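You operate a simulated robot arm through the tools that you are given. There is no shell and no other tool. Be economical: measure what you need, move in short steps, check, and stop when the job is done.

Carry out the task below with a simulated two-armed robot. There is one attempt and no reset: what you move stays moved.

TASK
On the top of the tea chest, fold the yellow towel in half.

The check looks at the end state, three seconds after you hand in, the way a careful person would. Anything else that was tipped, shoved, dropped, spilled or broken makes it a failure. Flat cloth is picked up by pressing the open fingertips on it (5 to 10 N) and closing them slowly along it; thin cloth reads only 2 to 8 mm in the jaws.

THE ROBOT
Two 7-joint arms with two-finger parallel grippers on one trunk, on a base that drives. Base frame: it is fixed to the floor where the robot stands at the start and does not move with it; the origin is under the middle of the robot, x ahead of it, y to its left, z up. Readings come in mm, rad, newtons and seconds.
The left shoulder is at the start at [70, 163, 1095], the right one opposite. Places, roughly: top of the tea chest [500, 0, 800]. Payload 3.43 kg a hand.
Tool frame (each hand has its own): the origin (TCP) lies between the finger pads and is the grasp point; the fingertips stand 34 mm ahead of it; z points along the fingers, y is the line along which they close. The gripper opens to 128 mm. The fingers are 24 mm wide and 12 mm thick; the gripper's body (48 by 130 mm) begins 96 mm behind the TCP.
Orientation is that of the tool frame in the base frame, as a unit quaternion [x, y, z, w]. With the fingers straight down and closing along the base's y, the tool's x points along the base's -x, its y along +y and its z along -z.

THE INTERFACE
- The arms move only by the tool arm_command. It takes "left_commands", "right_commands" or both (then of equal length, played together; a hand with none holds still); each is one flat list of numbers, 7 for each row, row after row: the shift along the base's x, y, z in cm, then the turn, a rotation vector about the base's x, y, z in degrees, then the closure in counts, from 0 (fully open) to 255 (shut). In form: [x, y, z, rx, ry, rz, grip, x, y, z, rx, ry, rz, grip, ...]. A call has 1 to 10 rows; each row is the pose to reach, as a shift and turn from the pose commanded when the call began. Rows are played at 5 a second. More than 50 mm and 0.15 rad between two rows, or a gripper value outside its range, and nothing of the call is played. Where a pose cannot be reached the arm comes as near as it can. A force on the tool above 40 N (or 10 N above the force at the start of the call, whichever is more), or a blocked arm, ends the call early, and 0.2 s more pass. The fingers move at their own pace (about 153 mm/s each) and stop on an object; they squeeze with about 29 N. The grip force told is the motor's: it shows also when the fingers shut on nothing. Time passes only in rows, and 0.2 s behind the last, so rows that repeat a pose let the fingers close. It gives the time, the measured TCP pose, the force on the tool (base axes), the opening and the grip force at its end, in the units of the frame above (readings bear some noise), and new pictures: "views" is both (left out), scene, wrist or none (wrist: the cameras of the hands that moved).
- Cameras (640 x 400 px; columns grow to the right, rows downward): "scene" is now at [127, -1.4, 1298.8]; the picture's right is [-0.03, -1.00, 0.00], its down [-0.77, 0.03, -0.63] and it looks along [0.63, -0.02, -0.77] (base axes); focal length 265 px, centre (320, 200). "left" rides on the left gripper at [76, 11, -160] in its tool frame; the picture's right is [-0.15, 0.99, 0.00], its down [-0.88, -0.13, -0.46] and it looks along [-0.45, -0.07, 0.89] (tool axes); focal length 234 px, centre (320, 200). "right" rides on the right gripper at [76, -11, -160] in its tool frame; the picture's right is [0.15, 0.99, 0.00], its down [-0.88, 0.13, -0.46] and it looks along [-0.45, 0.07, 0.89] (tool axes); focal length 234 px, centre (320, 200). There is no depth. A picture from a camera that has moved, and an enlarged one, comes with that camera's place and axes in the base frame and with its lens.
- slide_trunk(by): slides the trunk up (or, below 0, down) by that many mm; the arms and the scene camera ride with it, the base frame stays. It gives what a move gives, with no picture.
- steer(legs): drives the robot by 1 to 6 legs, each [ahead, left, turn to the left] in mm, mm and rad, along the robot's own axes; the way and the turn of a leg run together, so that a leg with both is an arc; at most 1500 mm and 3.142 rad a leg. The arms and the cameras ride along, it lands a little off, and it stops where it bumps. It gives what a move gives, and a new picture of the scene camera.
- head_to(pan, tilt): turns the head with the scene camera to pan (to the left, within 1.501 rad either way) and tilt (down, from -0.506 to 1.204), counted from straight ahead of the robot. It gives what a move gives, and a new picture of the scene camera.
- enlarge(camera, box): a new picture of the part [left, top, right, bottom] of that camera's present view, enlarged. No time passes.
- job_done(): hands the job in; it is judged then, once.

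Work in short steps. Places have to be worked out from the pictures, the camera data and where the tool is seen: move nearer, look again, correct. Check each grasp and each placing, and mend what went wrong. You have 120 turns and 260 pictures in all, those below and enlarged ones among them. Open the grippers and draw the arms clear of the work before you hand the job in, unless the task says otherwise; then end with one line.

The tools are called after "Request:" as name(argument=value, ...) on one line, values as JSON. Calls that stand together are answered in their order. arm_command: Moves the arms, as the interface text tells. Its arguments: {"type":"object","properties":{"left_commands":{"type":"array","items":{"type":"number"}},"right_commands":{"type":"array","items":{"type":"number"}},"views":{"type":"string","enum":["both","scene","wrist","none"]}},"required":[]} The other tools are called the same way: slide_trunk (by) slides the trunk up or down; steer (legs) drives the base; head_to (pan, tilt) turns the head that bears the scene camera; enlarge (camera, box) takes an enlarged picture of a part of a camera's view; job_done () hands the job in.

At the start:

```text
t: 0.0
left_tcp_pos: [574.8, 177.1, 1021.7]
left_tcp_rot: [-0.001, 1.0, 0.001, 0.0]
left_force: [0.4, -0.5, 0.0]
left_grip_width: 128.1
left_gripper_force: 0.0
right_tcp_pos: [639.7, -337.1, 977.1]
right_tcp_rot: [0.001, 1.0, 0.001, 0.0]
right_force: [0.2, -0.3, -0.5]
right_grip_width: 127.9
right_gripper_force: 0.1
trunk travel left (down, up): [-575.0, 365.0]
robot x, y, heading: [0.7, 0.7, -0.002]
head pan, tilt: [-0.031, 0.885]
```

scene: 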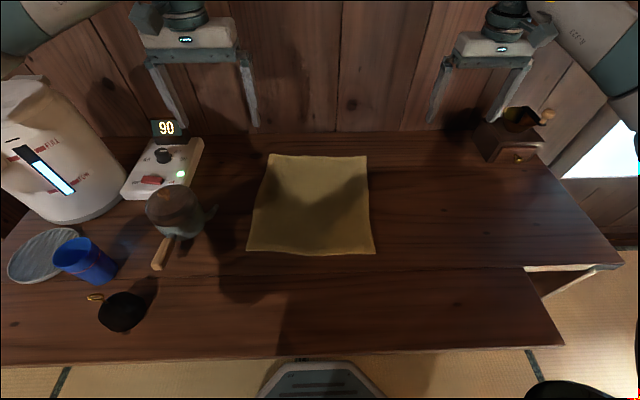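
right: 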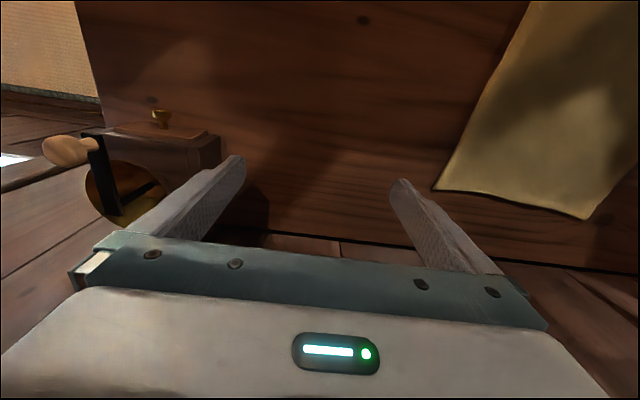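
left: 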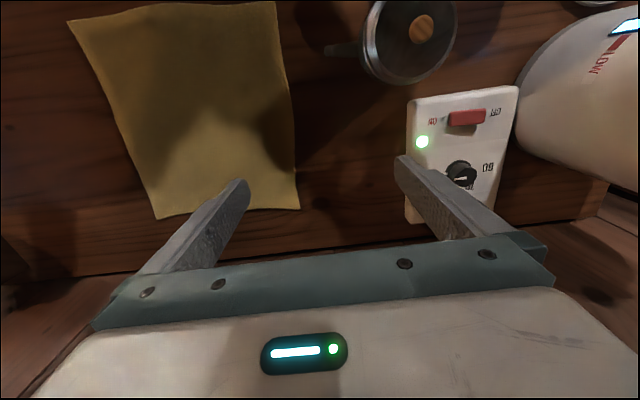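

The towel's top looks to be at z≈808, with its far corners near [701,122] and [683,-150] and its near edge at x≈390. I'll back up 100 mm so both edges are in comfortable reach.

Request:
steer(legs=[[-100, 0, 0]])

```text
t: 1.1
left_tcp_pos: [474.8, 176.5, 1022.0]
left_tcp_rot: [0.0, 1.0, 0.0, 0.0]
left_force: [-0.4, -0.3, 0.0]
left_grip_width: 127.8
left_gripper_force: 0.1
right_tcp_pos: [537.8, -336.1, 977.2]
right_tcp_rot: [0.0, 1.0, 0.0, 0.0]
right_force: [0.5, -0.1, -0.3]
right_grip_width: 128.0
right_gripper_force: 0.0
trunk travel left (down, up): [-575.0, 365.0]
robot x, y, heading: [-102.4, 1.0, -0.002]
head pan, tilt: [-0.031, 0.885]
camera scene: at [26.9, -1.4, 1298.8], right [-0.03, -1.0, 0.0], down [-0.77, 0.03, -0.63], along [0.63, -0.02, -0.77], focal length 265 px, centre (320, 200)
```

scene: 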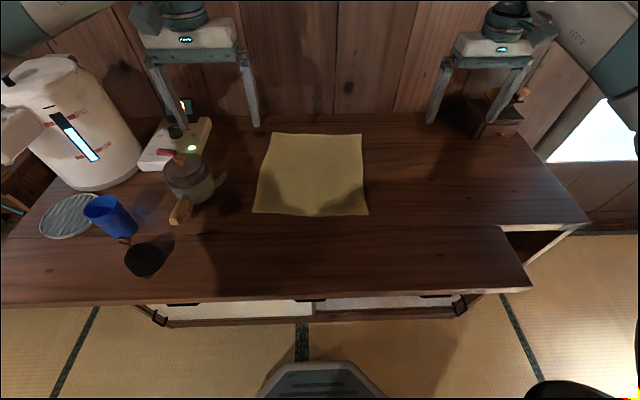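

The robot landed well. I'll bring both hands above the far corners with the fingers about 50 mm apart and look through the wrist cameras.

Request:
arm_command(left_commands=[3, -1.1, -1.7, 0, 0, 0, 155, 6, -2.3, -3.5, 0, 0, 0, 155, 9.1, -3.4, -5.2, 0, 0, 0, 155, 12.2, -4.5, -7, 0, 0, 0, 155, 15.2, -5.6, -8.7, 0, 0, 0, 155, 18.3, -6.8, -10.5, 0, 0, 0, 155, 21.3, -7.9, -12.2, 0, 0, 0, 155, 21.3, -7.9, -12.2, 0, 0, 0, 155], right_commands=[1.9, 3, -1.1, 0, 0, 0, 155, 3.8, 6, -2.2, 0, 0, 0, 155, 5.7, 9, -3.3, 0, 0, 0, 155, 7.6, 12.1, -4.4, 0, 0, 0, 155, 9.5, 15.1, -5.5, 0, 0, 0, 155, 11.4, 18.1, -6.6, 0, 0, 0, 155, 13.3, 21.1, -7.7, 0, 0, 0, 155, 13.3, 21.1, -7.7, 0, 0, 0, 155], views="both")

```text
t: 3.0
left_tcp_pos: [687.7, 97.6, 901.8]
left_tcp_rot: [-0.001, 1.0, 0.0, 0.0]
left_force: [0.2, -0.9, -0.2]
left_grip_width: 49.8
left_gripper_force: 0.0
right_tcp_pos: [669.6, -126.7, 900.7]
right_tcp_rot: [0.0, 1.0, 0.001, 0.0]
right_force: [-0.4, -0.1, 0.8]
right_grip_width: 50.1
right_gripper_force: 0.0
trunk travel left (down, up): [-575.0, 365.0]
robot x, y, heading: [-100.1, -3.6, -0.001]
head pan, tilt: [-0.031, 0.885]
camera scene: at [26.6, -1.5, 1298.9], right [-0.03, -1.0, 0.0], down [-0.77, 0.03, -0.63], along [0.63, -0.02, -0.77], focal length 265 px, centre (320, 200)
camera right: at [592.1, -138.2, 1060.6], right [-0.15, 0.99, 0.0], down [0.88, 0.13, 0.46], along [0.45, 0.07, -0.89], focal length 234 px, centre (320, 200)
camera left: at [612.9, 107.1, 1061.5], right [0.15, 0.99, 0.0], down [0.88, -0.13, 0.46], along [0.45, -0.07, -0.89], focal length 234 px, centre (320, 200)
```

scene: 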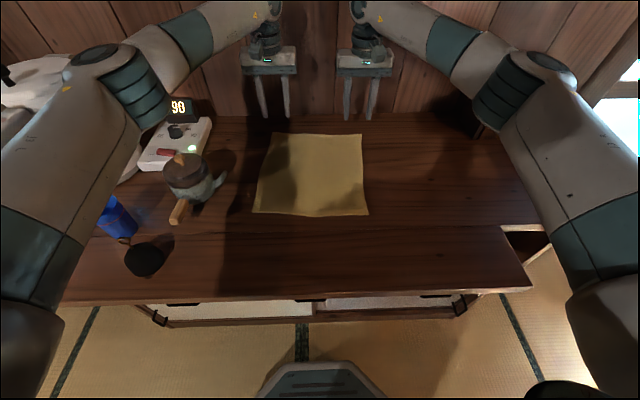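
right: 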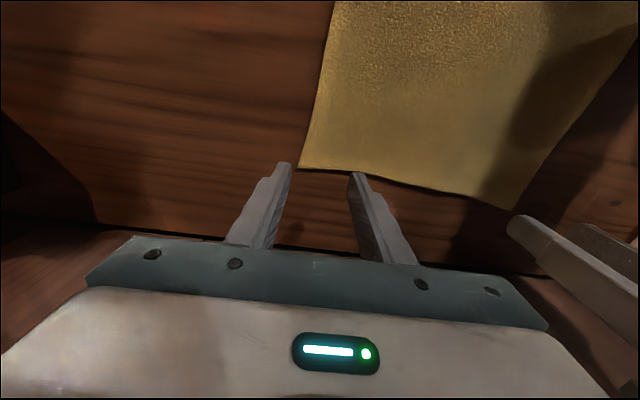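
left: 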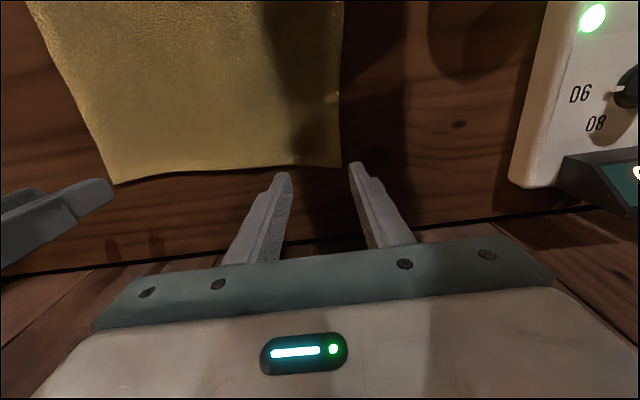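

Triangulating, the far corners are at [701,117,808] and [683,-147,808]. I'll narrow the fingers to about 28 mm, centre them just inside each corner on the edge, and descend to just above the cloth.

Request:
arm_command(left_commands=[0, -0.4, -2.5, 0, 0, 0, 199, 0, -0.8, -4.5, 0, 0, 0, 199, 0, -0.8, -5.4, 0, 0, 0, 199, 0, -0.8, -5.4, 0, 0, 0, 199], right_commands=[0.2, 0.4, -2.5, 0, 0, 0, 199, 0.3, 0.7, -4.4, 0, 0, 0, 199, 0.3, 0.7, -5.3, 0, 0, 0, 199, 0.3, 0.7, -5.3, 0, 0, 0, 199], views="wrist")

```text
t: 4.0
left_tcp_pos: [687.6, 88.3, 847.4]
left_tcp_rot: [0.0, 1.0, 0.0, -0.001]
left_force: [0.9, 0.4, -0.1]
left_grip_width: 28.2
left_gripper_force: 0.1
right_tcp_pos: [673.0, -119.7, 847.9]
right_tcp_rot: [0.001, 1.0, 0.0, -0.001]
right_force: [-0.1, -0.6, 1.4]
right_grip_width: 28.2
right_gripper_force: 0.0
trunk travel left (down, up): [-575.0, 365.0]
robot x, y, heading: [-102.1, 0.1, -0.002]
head pan, tilt: [-0.031, 0.885]
camera right: at [596.2, -130.8, 1006.8], right [-0.15, 0.99, 0.0], down [0.88, 0.13, 0.46], along [0.45, 0.07, -0.89], focal length 234 px, centre (320, 200)
camera left: at [613.8, 98.2, 1006.6], right [0.15, 0.99, 0.0], down [0.88, -0.13, 0.46], along [0.45, -0.07, -0.89], focal length 234 px, centre (320, 200)
```

right: 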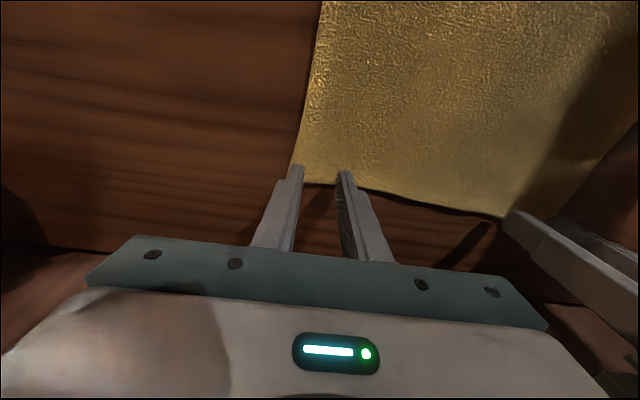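
left: 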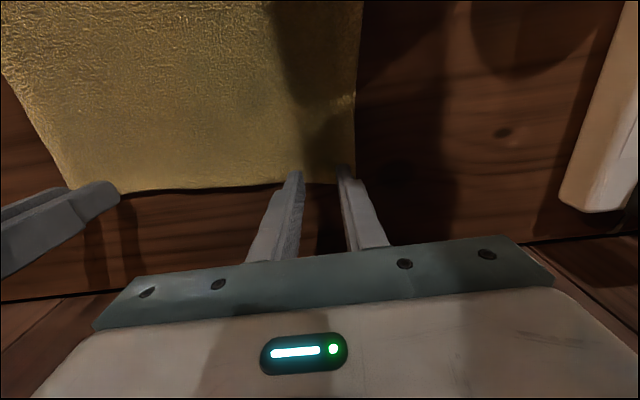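

The tips are right at the corners. I'll shift slightly inward for margin and press down gently in small steps.

Request:
arm_command(left_commands=[-0.3, -0.3, 0, 0, 0, 0, 199, -0.3, -0.3, -0.4, 0, 0, 0, 199, -0.3, -0.3, -0.55, 0, 0, 0, 199, -0.3, -0.3, -0.65, 0, 0, 0, 199], right_commands=[-0.3, 0.4, 0, 0, 0, 0, 199, -0.3, 0.4, -0.4, 0, 0, 0, 199, -0.3, 0.4, -0.55, 0, 0, 0, 199, -0.3, 0.4, -0.65, 0, 0, 0, 199], views="none")

```text
t: 5.0
left_tcp_pos: [686.3, 87.1, 840.8]
left_tcp_rot: [0.0, 1.0, -0.001, -0.001]
left_force: [-0.4, 0.1, 0.2]
left_grip_width: 28.4
left_gripper_force: 0.2
right_tcp_pos: [671.4, -114.7, 841.5]
right_tcp_rot: [0.0, 1.0, 0.0, 0.0]
right_force: [0.3, -0.9, 0.5]
right_grip_width: 28.3
right_gripper_force: 0.0
trunk travel left (down, up): [-575.0, 365.0]
robot x, y, heading: [-96.8, -2.2, 0.002]
head pan, tilt: [-0.031, 0.885]
```

No contact yet at tip z≈807. I'll continue down in 1–2 mm steps.

Request:
arm_command(left_commands=[0, 0, -0.2, 0, 0, 0, 199, 0, 0, -0.35, 0, 0, 0, 199, 0, 0, -0.35, 0, 0, 0, 199], right_commands=[0, 0, -0.2, 0, 0, 0, 199, 0, 0, -0.35, 0, 0, 0, 199, 0, 0, -0.35, 0, 0, 0, 199], views="none")

```text
t: 5.8
left_tcp_pos: [685.9, 85.6, 837.1]
left_tcp_rot: [0.0, 1.0, -0.001, 0.001]
left_force: [1.3, -1.6, 6.7]
left_grip_width: 28.0
left_gripper_force: 0.0
right_tcp_pos: [670.7, -115.1, 838.2]
right_tcp_rot: [-0.001, 1.0, 0.001, 0.0]
right_force: [-0.9, -0.8, 0.9]
right_grip_width: 28.0
right_gripper_force: 0.0
trunk travel left (down, up): [-575.0, 365.0]
robot x, y, heading: [-101.9, -2.2, 0.001]
head pan, tilt: [-0.031, 0.885]
```

The left hand is pressing at about 7 N and the right is nearly touching, so I'll lower only the right a bit.

Request:
arm_command(right_commands=[0, 0, -0.1, 0, 0, 0, 199, 0, 0, -0.15, 0, 0, 0, 199], views="none")

```text
t: 6.3
left_tcp_pos: [685.0, 86.8, 836.6]
left_tcp_rot: [0.0, 1.0, -0.001, 0.001]
left_force: [2.0, 0.0, 5.8]
left_grip_width: 27.9
left_gripper_force: 0.1
right_tcp_pos: [670.8, -115.4, 837.3]
right_tcp_rot: [0.001, 1.0, 0.0, 0.001]
right_force: [1.5, -2.5, 7.1]
right_grip_width: 28.1
right_gripper_force: 0.0
trunk travel left (down, up): [-575.0, 365.0]
robot x, y, heading: [-99.8, -2.7, 0.003]
head pan, tilt: [-0.031, 0.885]
```

Both hands now press at 6–7 N. I'll close the fingers slowly.

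Request:
arm_command(left_commands=[0, 0, 0, 0, 0, 0, 206, 0, 0, 0, 0, 0, 0, 213, 0, 0, 0, 0, 0, 0, 220, 0, 0, 0, 0, 0, 0, 227, 0, 0, 0, 0, 0, 0, 234, 0, 0, 0, 0, 0, 0, 241, 0, 0, 0, 0, 0, 0, 248, 0, 0, 0, 0, 0, 0, 255, 0, 0, 0, 0, 0, 0, 255], right_commands=[0, 0, 0, 0, 0, 0, 206, 0, 0, 0, 0, 0, 0, 213, 0, 0, 0, 0, 0, 0, 220, 0, 0, 0, 0, 0, 0, 227, 0, 0, 0, 0, 0, 0, 234, 0, 0, 0, 0, 0, 0, 241, 0, 0, 0, 0, 0, 0, 248, 0, 0, 0, 0, 0, 0, 255, 0, 0, 0, 0, 0, 0, 255], views="wrist")

```text
t: 8.3
left_tcp_pos: [685.2, 86.7, 838.1]
left_tcp_rot: [0.0, 1.0, -0.001, 0.0]
left_force: [-1.7, -10.1, 5.8]
left_grip_width: 3.7
left_gripper_force: 29.2
right_tcp_pos: [670.9, -113.9, 837.0]
right_tcp_rot: [0.0, 1.0, 0.0, 0.0]
right_force: [-0.6, 11.4, 9.3]
right_grip_width: 3.5
right_gripper_force: 29.4
trunk travel left (down, up): [-575.0, 365.0]
robot x, y, heading: [-97.7, -2.3, -0.007]
head pan, tilt: [-0.031, 0.885]
camera right: at [592.8, -124.7, 996.5], right [-0.15, 0.99, 0.0], down [0.88, 0.13, 0.46], along [0.45, 0.07, -0.89], focal length 234 px, centre (320, 200)
camera left: at [609.5, 95.8, 997.0], right [0.15, 0.99, 0.0], down [0.88, -0.13, 0.46], along [0.45, -0.07, -0.89], focal length 234 px, centre (320, 200)
```

right: 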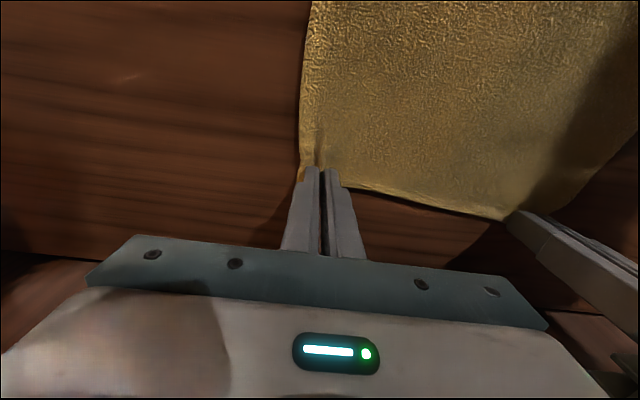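
left: 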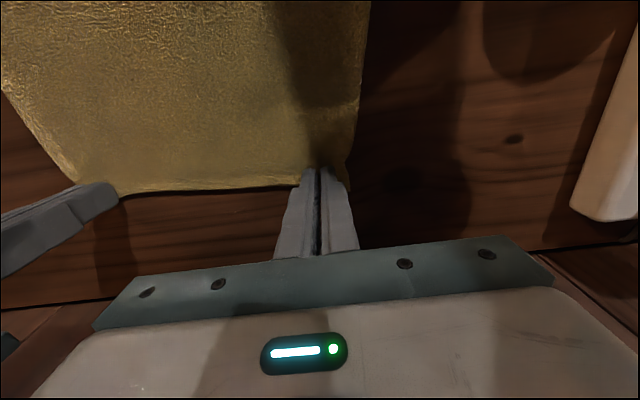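

Both jaws read about 3.6 mm, so cloth is held at each corner. I'll lift gently, let the hands come inward a little to relieve the side pull, and check.

Request:
arm_command(left_commands=[-0.1, -0.2, 0.9, 0, 0, 0, 255, -0.1, -0.4, 1.7, 0, 0, 0, 255, -0.5, -0.5, 3.4, 0, 0, 0, 255, -1, -0.5, 5, 0, 0, 0, 255], right_commands=[-0.1, 0.2, 0.9, 0, 0, 0, 255, -0.1, 0.4, 1.7, 0, 0, 0, 255, -0.5, 0.5, 3.4, 0, 0, 0, 255, -1, 0.5, 5, 0, 0, 0, 255], views="both")

```text
t: 9.3
left_tcp_pos: [673.8, 81.2, 886.1]
left_tcp_rot: [-0.001, 1.0, 0.0, 0.0]
left_force: [-0.3, -2.4, -0.4]
left_grip_width: 3.1
left_gripper_force: 29.2
right_tcp_pos: [660.9, -110.1, 886.7]
right_tcp_rot: [0.001, 1.0, 0.0, 0.0]
right_force: [-0.1, 2.5, 0.3]
right_grip_width: 3.5
right_gripper_force: 28.9
trunk travel left (down, up): [-575.0, 365.0]
robot x, y, heading: [-101.1, -2.7, 0.001]
head pan, tilt: [-0.031, 0.885]
camera scene: at [26.7, -1.3, 1298.8], right [-0.03, -1.0, 0.0], down [-0.77, 0.03, -0.63], along [0.63, -0.02, -0.77], focal length 265 px, centre (320, 200)
camera right: at [583.2, -121.0, 1045.8], right [-0.14, 0.99, 0.0], down [0.88, 0.13, 0.46], along [0.45, 0.07, -0.89], focal length 234 px, centre (320, 200)
camera left: at [599.3, 91.6, 1046.1], right [0.15, 0.99, 0.0], down [0.88, -0.13, 0.46], along [0.45, -0.07, -0.89], focal length 234 px, centre (320, 200)
```

scene: 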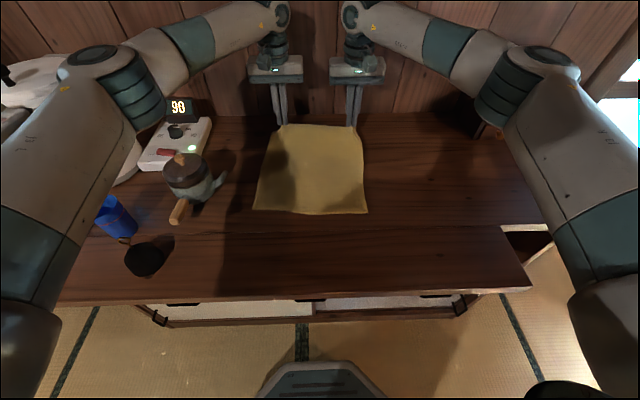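
right: 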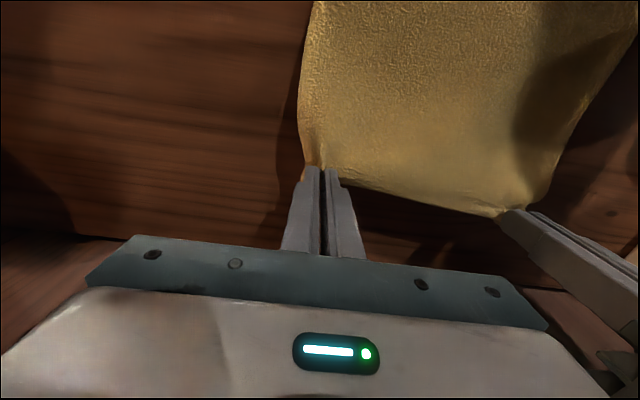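
left: 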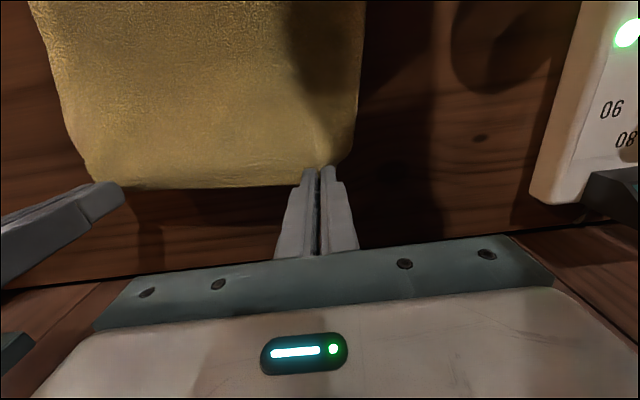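

The whole far edge is up evenly and the rest of the towel hasn't moved. I'll carry on along an arc over the fold line at x≈545, tilting gradually.

Request:
arm_command(left_commands=[-0.8, 0.1, 1.5, 0, 0, 0, 255, -1.8, 0.15, 2.9, 0, 0, 0, 255, -3, 0.25, 4.2, 0, 0, 0, 255, -4.45, 0.35, 5.3, 0, -2, 0, 255, -6.1, 0.5, 6.3, 0, -4, 0, 255, -7.8, 0.6, 7, 0, -6, 0, 255, -9.6, 0.75, 7.55, 0, -8, 0, 255, -11.5, 0.9, 7.9, 0, -10, 0, 255, -13.4, 1.05, 7.95, 0, -12, 0, 255], right_commands=[-0.8, 0.1, 1.5, 0, 0, 0, 255, -1.8, 0.15, 2.9, 0, 0, 0, 255, -3, 0.25, 4.2, 0, 0, 0, 255, -4.45, 0.35, 5.3, 0, -2, 0, 255, -6.1, 0.5, 6.3, 0, -4, 0, 255, -7.8, 0.6, 7, 0, -6, 0, 255, -9.6, 0.75, 7.55, 0, -8, 0, 255, -11.5, 0.9, 7.9, 0, -10, 0, 255, -13.4, 1.05, 7.95, 0, -12, 0, 255], views="scene")

```text
t: 11.3
left_tcp_pos: [539.6, 91.2, 965.4]
left_tcp_rot: [-0.002, 0.994, 0.0, 0.105]
left_force: [-0.7, -1.6, -0.4]
left_grip_width: 3.2
left_gripper_force: 29.2
right_tcp_pos: [527.3, -99.5, 965.5]
right_tcp_rot: [0.0, 0.994, 0.001, 0.105]
right_force: [-0.2, 1.1, 1.0]
right_grip_width: 3.2
right_gripper_force: 29.1
trunk travel left (down, up): [-575.0, 365.0]
robot x, y, heading: [-101.6, -2.1, 0.002]
head pan, tilt: [-0.031, 0.885]
camera scene: at [26.6, -1.3, 1298.9], right [-0.03, -1.0, 0.0], down [-0.77, 0.03, -0.63], along [0.63, -0.02, -0.77], focal length 265 px, centre (320, 200)
```

scene: 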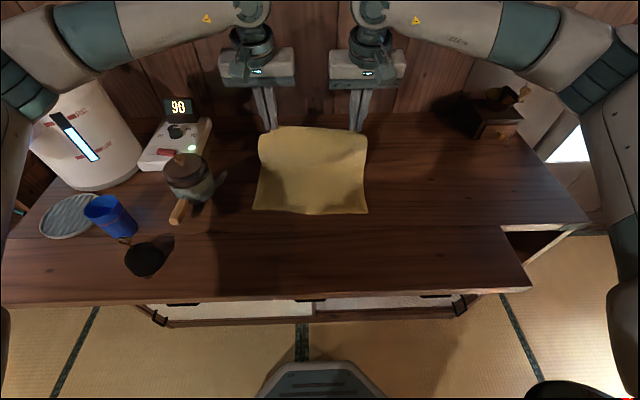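

The edge is standing over the fold line. I'll continue the arc toward the near edge with more tilt.

Request:
arm_command(left_commands=[-1.9, 0.15, -0.1, 0, -2, 0, 255, -3.8, 0.3, -0.5, 0, -4, 0, 255, -5.6, 0.45, -1.1, 0, -6, 0, 255, -7.3, 0.6, -1.9, 0, -8, 0, 255, -8.95, 0.7, -2.85, 0, -10, 0, 255, -10.4, 0.8, -4, 0, -12, 0, 255, -11.7, 0.9, -5.35, 0, -14, 0, 255, -12.8, 1, -6.8, 0, -16, 0, 255], right_commands=[-1.9, 0.15, -0.1, 0, -2, 0, 255, -3.8, 0.3, -0.5, 0, -4, 0, 255, -5.6, 0.45, -1.1, 0, -6, 0, 255, -7.3, 0.6, -1.9, 0, -8, 0, 255, -8.95, 0.7, -2.85, 0, -10, 0, 255, -10.4, 0.8, -4, 0, -12, 0, 255, -11.7, 0.9, -5.35, 0, -14, 0, 255, -12.8, 1, -6.8, 0, -16, 0, 255], views="both")

```text
t: 13.2
left_tcp_pos: [413.0, 101.4, 896.8]
left_tcp_rot: [-0.001, 0.97, 0.0, 0.242]
left_force: [-1.2, -1.9, 0.3]
left_grip_width: 3.2
left_gripper_force: 29.0
right_tcp_pos: [399.1, -89.4, 896.5]
right_tcp_rot: [0.0, 0.97, 0.0, 0.242]
right_force: [0.6, 2.0, 0.1]
right_grip_width: 3.3
right_gripper_force: 29.4
trunk travel left (down, up): [-575.0, 365.0]
robot x, y, heading: [-98.2, 1.3, -0.002]
head pan, tilt: [-0.031, 0.885]
camera scene: at [27.5, -1.3, 1298.8], right [-0.03, -1.0, 0.0], down [-0.77, 0.03, -0.63], along [0.63, -0.02, -0.77], focal length 265 px, centre (320, 200)
camera right: at [255.4, -99.2, 1002.4], right [-0.13, 0.99, -0.07], down [0.56, 0.13, 0.82], along [0.82, 0.07, -0.57], focal length 234 px, centre (320, 200)
camera left: at [271.9, 111.8, 1002.4], right [0.13, 0.99, 0.07], down [0.56, -0.13, 0.82], along [0.82, -0.07, -0.57], focal length 234 px, centre (320, 200)
```

scene: 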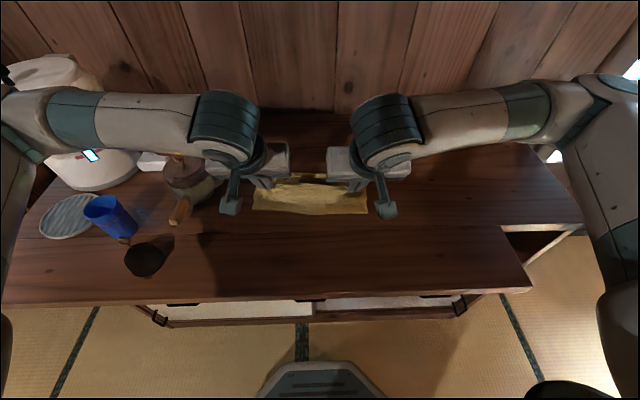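
right: 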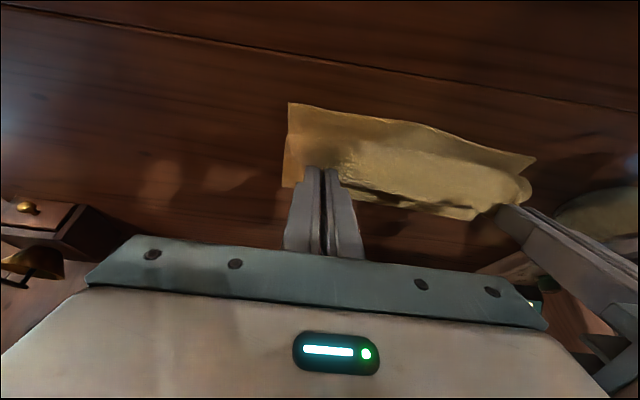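
left: 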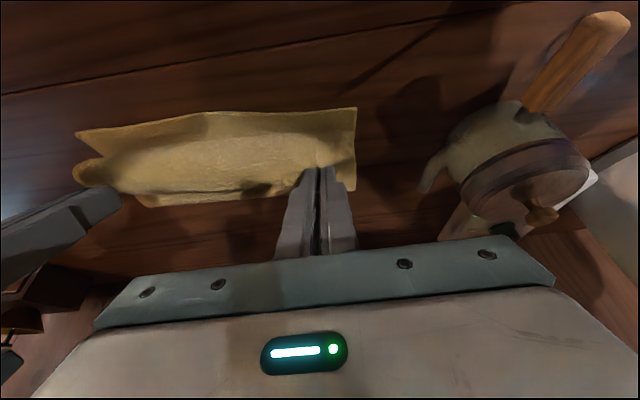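

The hands are above the near edge, with the cloth draped as it should be. I'll lower to the near-edge position, stopping slightly high, and centre the edge in y.

Request:
arm_command(left_commands=[-0.8, 0.2, -1.2, 0, -2, 0, 255, -1.5, 0.4, -2.4, 0, -4, 0, 255, -2.2, 0.6, -3.6, 0, -6, 0, 255, -2.8, 0.75, -4.8, 0, -8, 0, 255, -2.8, 0.75, -4.8, 0, -8, 0, 255], right_commands=[-0.8, 0, -1.2, 0, -2, 0, 255, -1.5, 0, -2.4, 0, -4, 0, 255, -2.2, 0, -3.6, 0, -6, 0, 255, -2.8, -0.05, -4.8, 0, -8, 0, 255, -2.8, -0.05, -4.8, 0, -8, 0, 255], views="both")

```text
t: 14.3
left_tcp_pos: [387.7, 107.9, 848.8]
left_tcp_rot: [-0.001, 0.951, 0.001, 0.308]
left_force: [-0.3, -5.6, 0.5]
left_grip_width: 3.5
left_gripper_force: 28.8
right_tcp_pos: [375.1, -86.3, 846.7]
right_tcp_rot: [0.0, 0.951, 0.0, 0.309]
right_force: [-0.6, 6.7, 0.4]
right_grip_width: 3.1
right_gripper_force: 28.4
right hand out of reach, approached as far as the arm can: row 4, 5
trunk travel left (down, up): [-575.0, 365.0]
robot x, y, heading: [-99.1, -0.7, -0.005]
head pan, tilt: [-0.031, 0.885]
camera scene: at [27.2, -1.5, 1298.8], right [-0.03, -1.0, 0.0], down [-0.77, 0.03, -0.63], along [0.63, -0.02, -0.77], focal length 265 px, centre (320, 200)
camera right: at [218.8, -98.2, 931.8], right [-0.12, 0.99, -0.09], down [0.45, 0.13, 0.89], along [0.89, 0.07, -0.46], focal length 234 px, centre (320, 200)
camera left: at [232.7, 118.6, 933.6], right [0.12, 0.99, 0.09], down [0.45, -0.13, 0.89], along [0.89, -0.07, -0.46], focal length 234 px, centre (320, 200)
```

scene: 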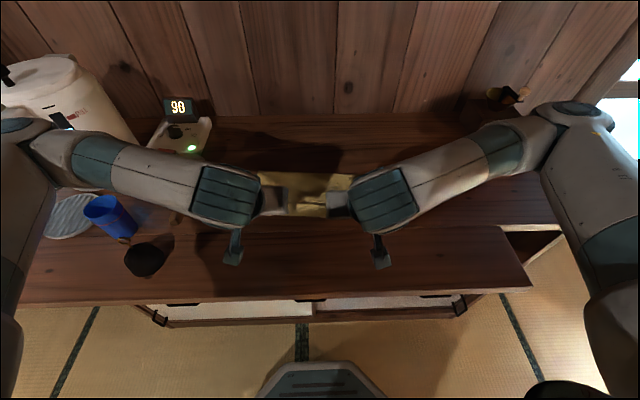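
right: 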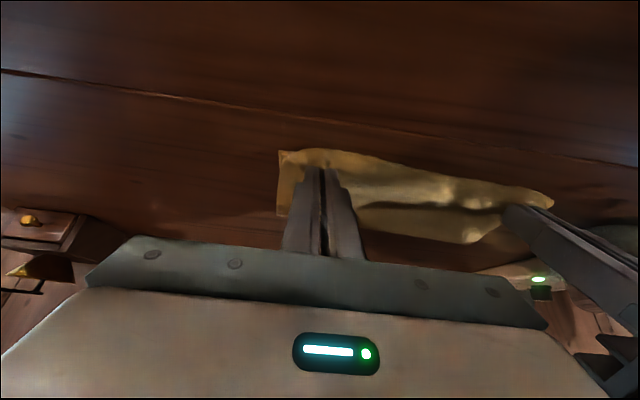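
left: 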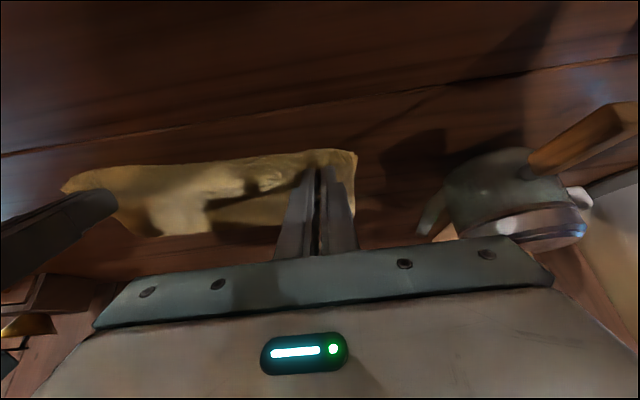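

The tips are about 18 mm above the chest top, and the right arm is near its reach limit. I'll lower both hands together with the trunk by 7 mm.

Request:
slide_trunk(by=-7)

Request:
enlarge(camera="left", box=[40, 120, 400, 280])

```text
t: 14.9
left_tcp_pos: [387.3, 108.5, 843.3]
left_tcp_rot: [-0.001, 0.951, 0.0, 0.31]
left_force: [-0.8, -5.7, 2.8]
left_grip_width: 3.4
left_gripper_force: 29.0
right_tcp_pos: [374.2, -87.0, 841.3]
right_tcp_rot: [0.002, 0.951, -0.001, 0.309]
right_force: [0.8, 6.2, 6.5]
right_grip_width: 3.3
right_gripper_force: 28.9
trunk travel left (down, up): [-568.0, 372.0]
robot x, y, heading: [-98.5, -3.3, -0.004]
head pan, tilt: [-0.031, 0.885]
```

```text
1.78 times, centred on (220, 200) of left
camera zoom: at [232.5, 118.7, 927.0], right [0.12, 0.99, 0.09], down [0.45, -0.13, 0.89], along [0.89, -0.07, -0.46], focal length 416 px, centre (498, 200)
```

zoom: 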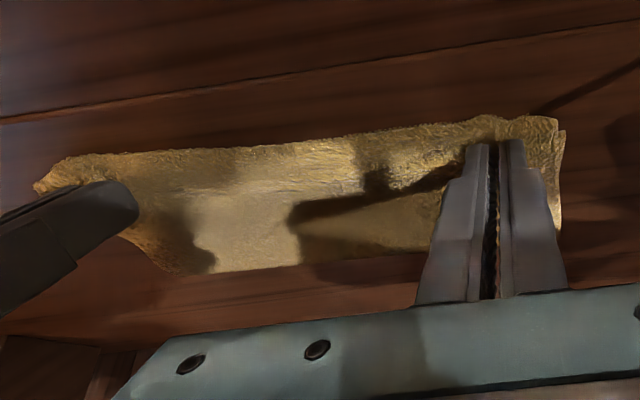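

Both hands touch lightly and the edges meet. I'll open the fingers slowly to spread the pinched cloth, then lift clear along the tool's axis, away from the cloth.

Request:
arm_command(left_commands=[0, 0, 0, 0, 0, 0, 245, 0, 0, 0, 0, 0, 0, 235, 0, 0, 0, 0, 0, 0, 220, 0, 0, 0, 0, 0, 0, 205, 0, 0, 0, 0, 0, 0, 199, -0.3, 0, 0.8, 0, 0, 0, 199, -0.8, 0, 2.5, 0, 0, 0, 199, -1, 0, 5, 0, 0, 0, 199], right_commands=[0, 0, 0, 0, 0, 0, 245, 0, 0, 0, 0, 0, 0, 235, 0, 0, 0, 0, 0, 0, 220, 0, 0, 0, 0, 0, 0, 205, 0, 0, 0, 0, 0, 0, 199, 0.1, 0, 0.8, 0, 0, 0, 199, 0.1, 0, 2.5, 0, 0, 0, 199, 0.1, 0, 5, 0, 0, 0, 199], views="both")

```text
t: 16.7
left_tcp_pos: [387.2, 102.3, 890.8]
left_tcp_rot: [-0.001, 0.952, 0.001, 0.307]
left_force: [-0.7, 0.1, -0.5]
left_grip_width: 28.2
left_gripper_force: 0.0
left hand out of reach, approached as far as the arm can: row 6, 7, 8
right_tcp_pos: [379.2, -86.2, 891.5]
right_tcp_rot: [0.0, 0.951, -0.001, 0.308]
right_force: [0.6, -0.8, -1.2]
right_grip_width: 28.4
right_gripper_force: 0.0
right hand out of reach, approached as far as the arm can: row 8
trunk travel left (down, up): [-568.0, 372.0]
robot x, y, heading: [-99.8, -1.5, -0.002]
head pan, tilt: [-0.031, 0.885]
camera scene: at [26.7, -1.3, 1291.7], right [-0.03, -1.0, 0.0], down [-0.77, 0.03, -0.63], along [0.63, -0.02, -0.77], focal length 265 px, centre (320, 200)
camera right: at [222.9, -96.1, 975.3], right [-0.12, 0.99, -0.09], down [0.45, 0.13, 0.88], along [0.89, 0.06, -0.46], focal length 234 px, centre (320, 200)
camera left: at [234.5, 112.7, 976.1], right [0.12, 0.99, 0.09], down [0.45, -0.13, 0.88], along [0.89, -0.06, -0.46], focal length 234 px, centre (320, 200)
```

scene: 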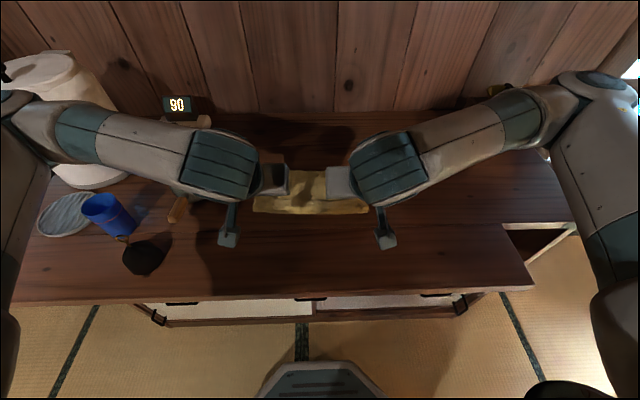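
right: 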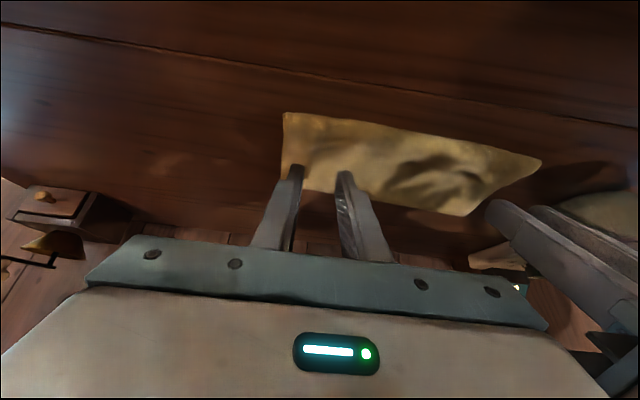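
left: 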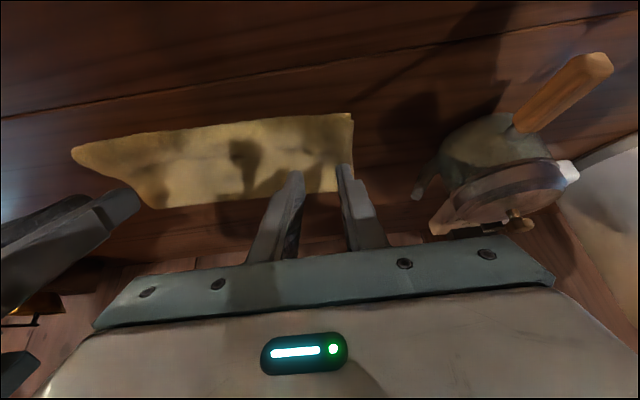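

The towel is released and lying folded. I'll raise the hands, untilt them and spread them outward so the scene camera can see it.

Request:
arm_command(left_commands=[0.5, 0, 3, 0, 4, 0, 199, 1, 0, 6, 0, 8, 0, 199, 2, 1, 9, 0, 12, 0, 199, 3, 2, 12, 0, 16, 0, 199, 4, 3, 14, 0, 20, 0, 199, 5, 4, 15, 0, 24, 0, 199, 6, 5, 15, 0, 28, 0, 199, 7, 6, 15, 0, 32, 0, 199, 8, 7, 15, 0, 36, 0, 199], right_commands=[0.5, 0, 3, 0, 4, 0, 199, 1, 0, 6, 0, 8, 0, 199, 2, -3, 9, 0, 12, 0, 199, 3, -6, 12, 0, 16, 0, 199, 4, -9, 14, 0, 20, 0, 199, 5, -12, 15, 0, 24, 0, 199, 6, -15, 15, 0, 28, 0, 199, 7, -18, 15, 0, 32, 0, 199, 8, -21, 15, 0, 36, 0, 199], views="both")

```text
t: 18.7
left_tcp_pos: [468.9, 173.0, 1042.3]
left_tcp_rot: [0.001, 1.0, 0.001, -0.002]
left_force: [-0.4, 0.7, 0.0]
left_grip_width: 28.0
left_gripper_force: 0.1
right_tcp_pos: [460.2, -296.6, 1041.2]
right_tcp_rot: [-0.001, 1.0, -0.001, -0.001]
right_force: [-0.6, -0.1, -0.2]
right_grip_width: 28.1
right_gripper_force: 0.1
trunk travel left (down, up): [-568.0, 372.0]
robot x, y, heading: [-101.4, 2.8, -0.001]
head pan, tilt: [-0.031, 0.885]
camera scene: at [27.7, -1.9, 1291.7], right [-0.03, -1.0, 0.0], down [-0.77, 0.03, -0.63], along [0.63, -0.02, -0.77], focal length 265 px, centre (320, 200)
camera right: at [383.6, -306.5, 1201.2], right [-0.15, 0.99, 0.0], down [0.88, 0.13, 0.45], along [0.45, 0.07, -0.89], focal length 234 px, centre (320, 200)
camera left: at [394.9, 183.0, 1201.1], right [0.15, 0.99, 0.0], down [0.88, -0.13, 0.45], along [0.45, -0.07, -0.89], focal length 234 px, centre (320, 200)
```

scene: 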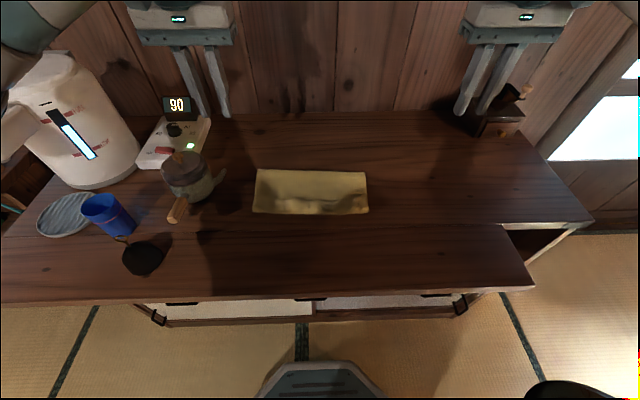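
right: 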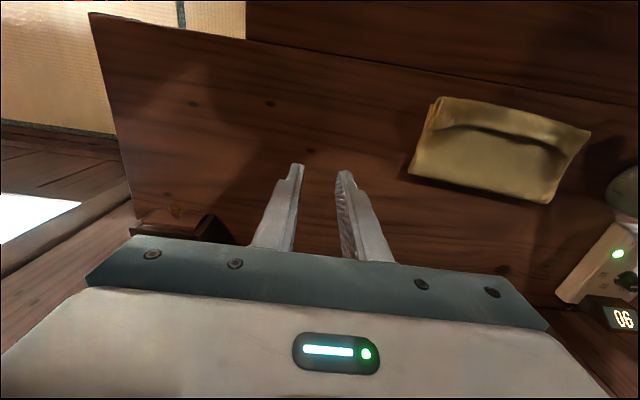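
left: 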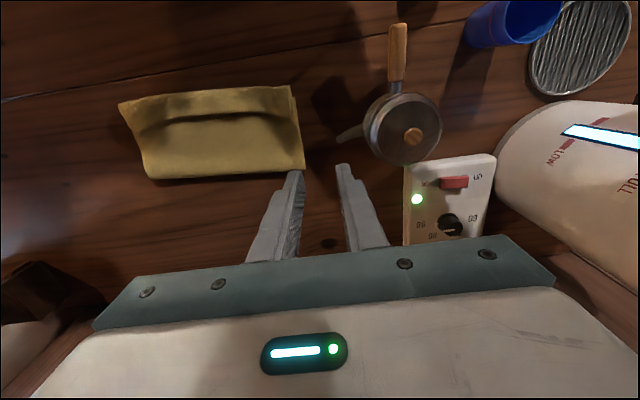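

Nothing else has moved. I'll zoom in on the fold from two views.

Request:
enlarge(camera="scene", box=[240, 155, 384, 245])

Request:
enlarge(camera="left", box=[100, 65, 324, 205])

Request:
enlarge(camera="right", box=[390, 80, 614, 220])

```text
4.44 times, centred on (312, 200) of scene
camera zoom: at [27.7, -1.9, 1291.7], right [-0.03, -1.0, 0.0], down [-0.77, 0.03, -0.63], along [0.63, -0.02, -0.77], focal length 1179 px, centre (356, 200)
```

zoom: 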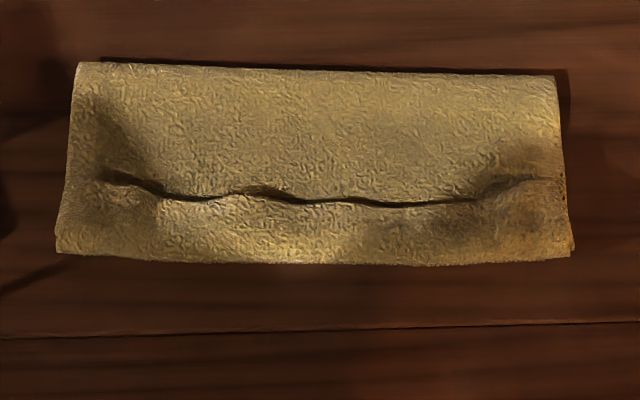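

```text
2.86 times, centred on (212, 135) of left
camera zoom: at [394.9, 183.0, 1201.1], right [0.15, 0.99, 0.0], down [0.88, -0.13, 0.45], along [0.45, -0.07, -0.89], focal length 669 px, centre (629, 386)
```

zoom: 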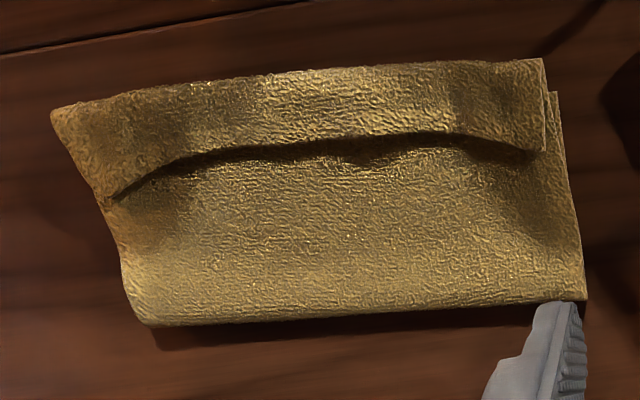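

```text
2.86 times, centred on (502, 150) of right
camera zoom: at [383.6, -306.5, 1201.2], right [-0.15, 0.99, 0.0], down [0.88, 0.13, 0.45], along [0.45, 0.07, -0.89], focal length 669 px, centre (-200, 343)
```

zoom: 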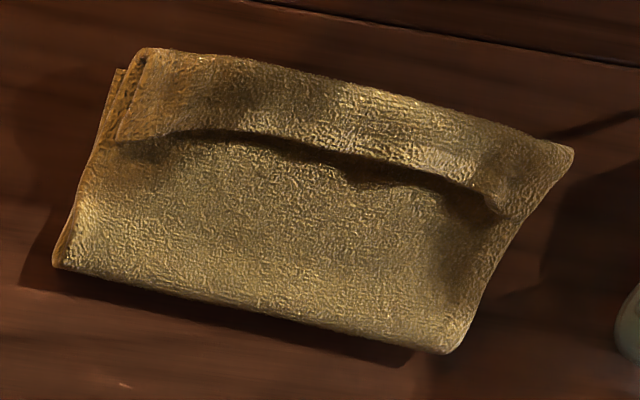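

The fold itself is square, but the leading ~35 mm curled back on top as a cuff. The fold line sits at x≈520, where about 537 would be halfway. I'll unroll the cuff by re-gripping its edge and pulling it out toward me, then set the edge flush. First I'll back up for more reach.

Request:
steer(legs=[[-130, 0, 0]])

```text
t: 20.0
left_tcp_pos: [339.3, 174.3, 1042.1]
left_tcp_rot: [-0.001, 1.0, 0.001, -0.001]
left_force: [-0.3, -0.3, -0.5]
left_grip_width: 28.3
left_gripper_force: 0.1
right_tcp_pos: [330.7, -294.6, 1041.6]
right_tcp_rot: [-0.001, 1.0, -0.001, -0.001]
right_force: [-0.5, 1.1, 0.1]
right_grip_width: 28.5
right_gripper_force: 0.1
trunk travel left (down, up): [-568.0, 372.0]
robot x, y, heading: [-227.7, 1.8, 0.001]
head pan, tilt: [-0.031, 0.885]
camera scene: at [-101.6, -1.1, 1291.7], right [-0.03, -1.0, 0.0], down [-0.77, 0.02, -0.63], along [0.63, -0.02, -0.77], focal length 265 px, centre (320, 200)
```

scene: 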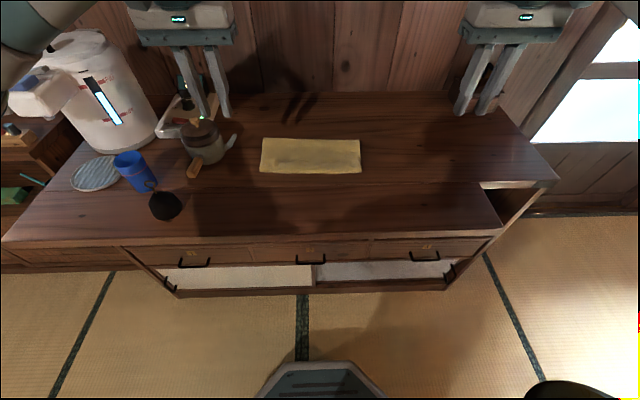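

From the earlier wrist view, the cuff's free edge runs from about [440,129] to [429,-116]. I'll hover the hands above its two corners, tilted 20° toward me.

Request:
arm_command(left_commands=[1.2, -0.9, -2.1, 0, 2.5, 0, 199, 2.4, -1.8, -4.2, 0, 5, 0, 199, 3.6, -2.7, -6.3, 0, 7.5, 0, 199, 4.8, -3.6, -8.4, 0, 10, 0, 199, 6, -4.5, -10.4, 0, 12.5, 0, 199, 7.2, -5.4, -12.5, 0, 15, 0, 199, 8.4, -6.3, -14.6, 0, 17.5, 0, 199, 9.6, -7.1, -16.7, 0, 20, 0, 199, 9.6, -7.1, -16.7, 0, 20, 0, 199], right_commands=[1.2, 2.5, -2.1, 0, 2.5, 0, 199, 2.4, 5.1, -4.2, 0, 5, 0, 199, 3.6, 7.6, -6.3, 0, 7.5, 0, 199, 4.8, 10.2, -8.4, 0, 10, 0, 199, 6, 12.7, -10.4, 0, 12.5, 0, 199, 7.2, 15.3, -12.5, 0, 15, 0, 199, 8.4, 17.8, -14.6, 0, 17.5, 0, 199, 9.6, 20.4, -16.7, 0, 20, 0, 199, 9.6, 20.4, -16.7, 0, 20, 0, 199], views="both")

```text
t: 22.0
left_tcp_pos: [433.2, 103.3, 874.8]
left_tcp_rot: [-0.001, 0.985, 0.001, -0.175]
left_force: [0.7, -0.2, 0.8]
left_grip_width: 27.9
left_gripper_force: 0.1
right_tcp_pos: [426.9, -88.8, 874.5]
right_tcp_rot: [-0.001, 0.984, -0.001, -0.175]
right_force: [0.5, -0.3, -0.3]
right_grip_width: 27.9
right_gripper_force: 0.0
trunk travel left (down, up): [-568.0, 372.0]
robot x, y, heading: [-228.9, -1.5, 0.001]
head pan, tilt: [-0.031, 0.885]
camera scene: at [-102.4, -1.6, 1291.9], right [-0.03, -1.0, 0.0], down [-0.77, 0.02, -0.63], along [0.63, -0.02, -0.77], focal length 265 px, centre (320, 200)
camera right: at [409.9, -99.8, 1049.9], right [-0.14, 0.99, 0.05], down [0.98, 0.13, 0.13], along [0.12, 0.07, -0.99], focal length 234 px, centre (320, 200)
camera left: at [418.4, 112.6, 1050.1], right [0.14, 0.99, -0.05], down [0.98, -0.13, 0.13], along [0.12, -0.06, -0.99], focal length 234 px, centre (320, 200)
```

scene: 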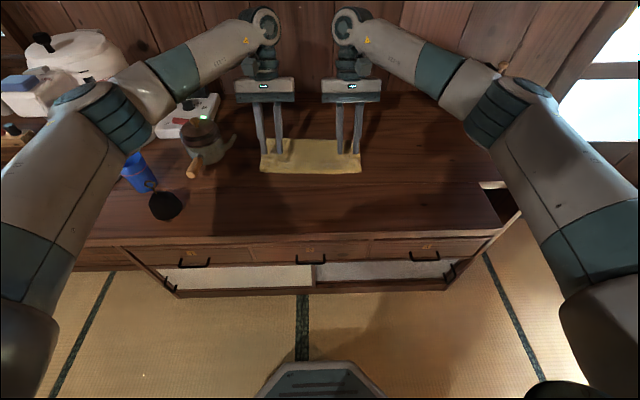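
right: 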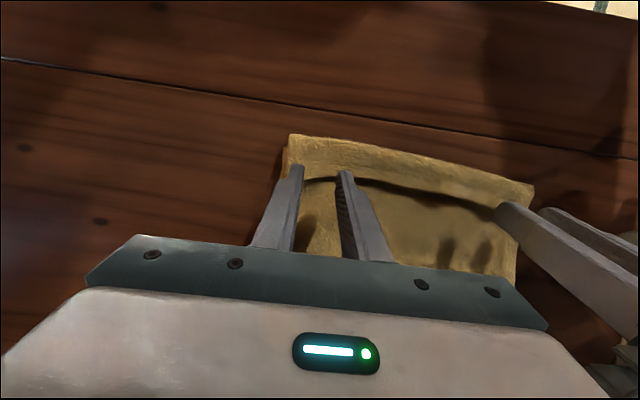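
left: 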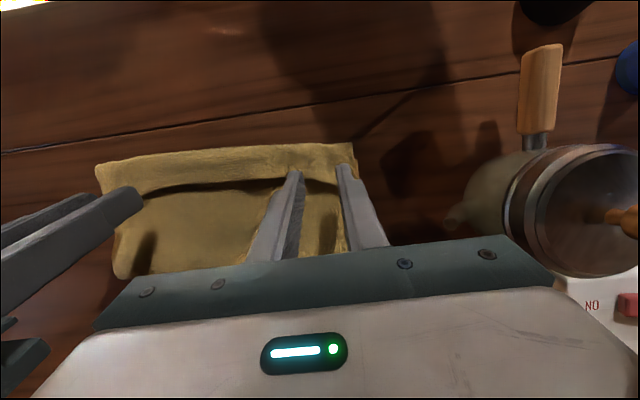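

The cuff edge sits at x≈430 under the left hand and ≈418 under the right. I'll shift so the finger heels land just inside the edge, and descend near contact.

Request:
arm_command(left_commands=[-0.5, 0, 0, 0, 0, 0, 199, -0.5, 0, -1.5, 0, 0, 0, 199, -0.5, 0, -2.3, 0, 0, 0, 199, -0.5, 0, -2.6, 0, 0, 0, 199, -0.5, 0, -2.6, 0, 0, 0, 199], right_commands=[-1, 0.4, 0, 0, 0, 0, 199, -1, 0.4, -1.5, 0, 0, 0, 199, -1, 0.4, -2.3, 0, 0, 0, 199, -1, 0.4, -2.6, 0, 0, 0, 199, -1, 0.4, -2.6, 0, 0, 0, 199], views="wrist")

```text
t: 23.2
left_tcp_pos: [431.3, 103.4, 847.9]
left_tcp_rot: [-0.001, 0.985, 0.0, -0.174]
left_force: [-0.6, 1.2, 0.5]
left_grip_width: 28.5
left_gripper_force: 0.2
right_tcp_pos: [418.6, -85.5, 850.3]
right_tcp_rot: [0.0, 0.985, -0.001, -0.174]
right_force: [0.0, -0.4, 0.4]
right_grip_width: 28.1
right_gripper_force: 0.5
trunk travel left (down, up): [-568.0, 372.0]
robot x, y, heading: [-226.1, 2.8, 0.003]
head pan, tilt: [-0.031, 0.885]
camera right: at [400.7, -96.3, 1024.7], right [-0.14, 0.99, 0.05], down [0.98, 0.13, 0.13], along [0.12, 0.07, -0.99], focal length 234 px, centre (320, 200)
camera left: at [415.5, 112.8, 1023.9], right [0.14, 0.99, -0.05], down [0.98, -0.13, 0.12], along [0.12, -0.06, -0.99], focal length 234 px, centre (320, 200)
```

right: 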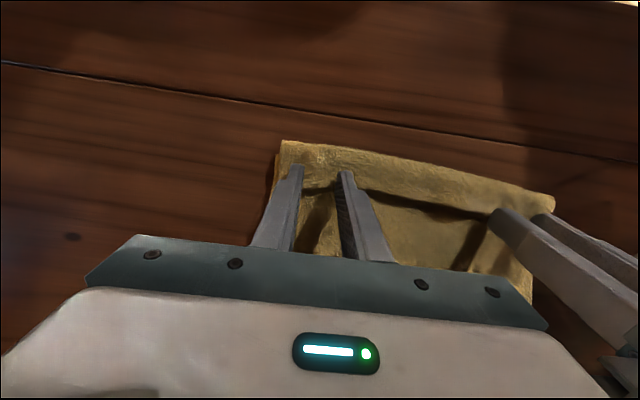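
left: 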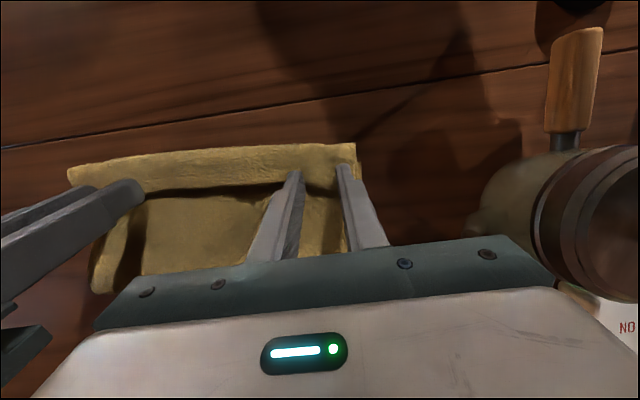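

The left is well placed; the right needs another 7 mm toward me. Then I'll press down gently.

Request:
arm_command(left_commands=[-0.2, 0, 0, 0, 0, 0, 199, -0.2, 0, -0.2, 0, 0, 0, 199, -0.2, 0, -0.4, 0, 0, 0, 199, -0.2, 0, -0.5, 0, 0, 0, 199], right_commands=[-0.7, 0, 0, 0, 0, 0, 199, -0.7, 0, -0.3, 0, 0, 0, 199, -0.7, 0, -0.6, 0, 0, 0, 199, -0.7, 0, -0.7, 0, 0, 0, 199], views="none")

```text
t: 24.2
left_tcp_pos: [429.8, 102.5, 844.2]
left_tcp_rot: [-0.001, 0.985, 0.001, -0.174]
left_force: [1.0, 1.0, 3.8]
left_grip_width: 28.3
left_gripper_force: 0.1
right_tcp_pos: [411.7, -86.0, 842.9]
right_tcp_rot: [-0.001, 0.985, -0.001, -0.174]
right_force: [3.6, -0.7, 9.8]
right_grip_width: 28.1
right_gripper_force: 0.1
trunk travel left (down, up): [-568.0, 372.0]
robot x, y, heading: [-230.6, -0.2, 0.003]
head pan, tilt: [-0.031, 0.885]
```

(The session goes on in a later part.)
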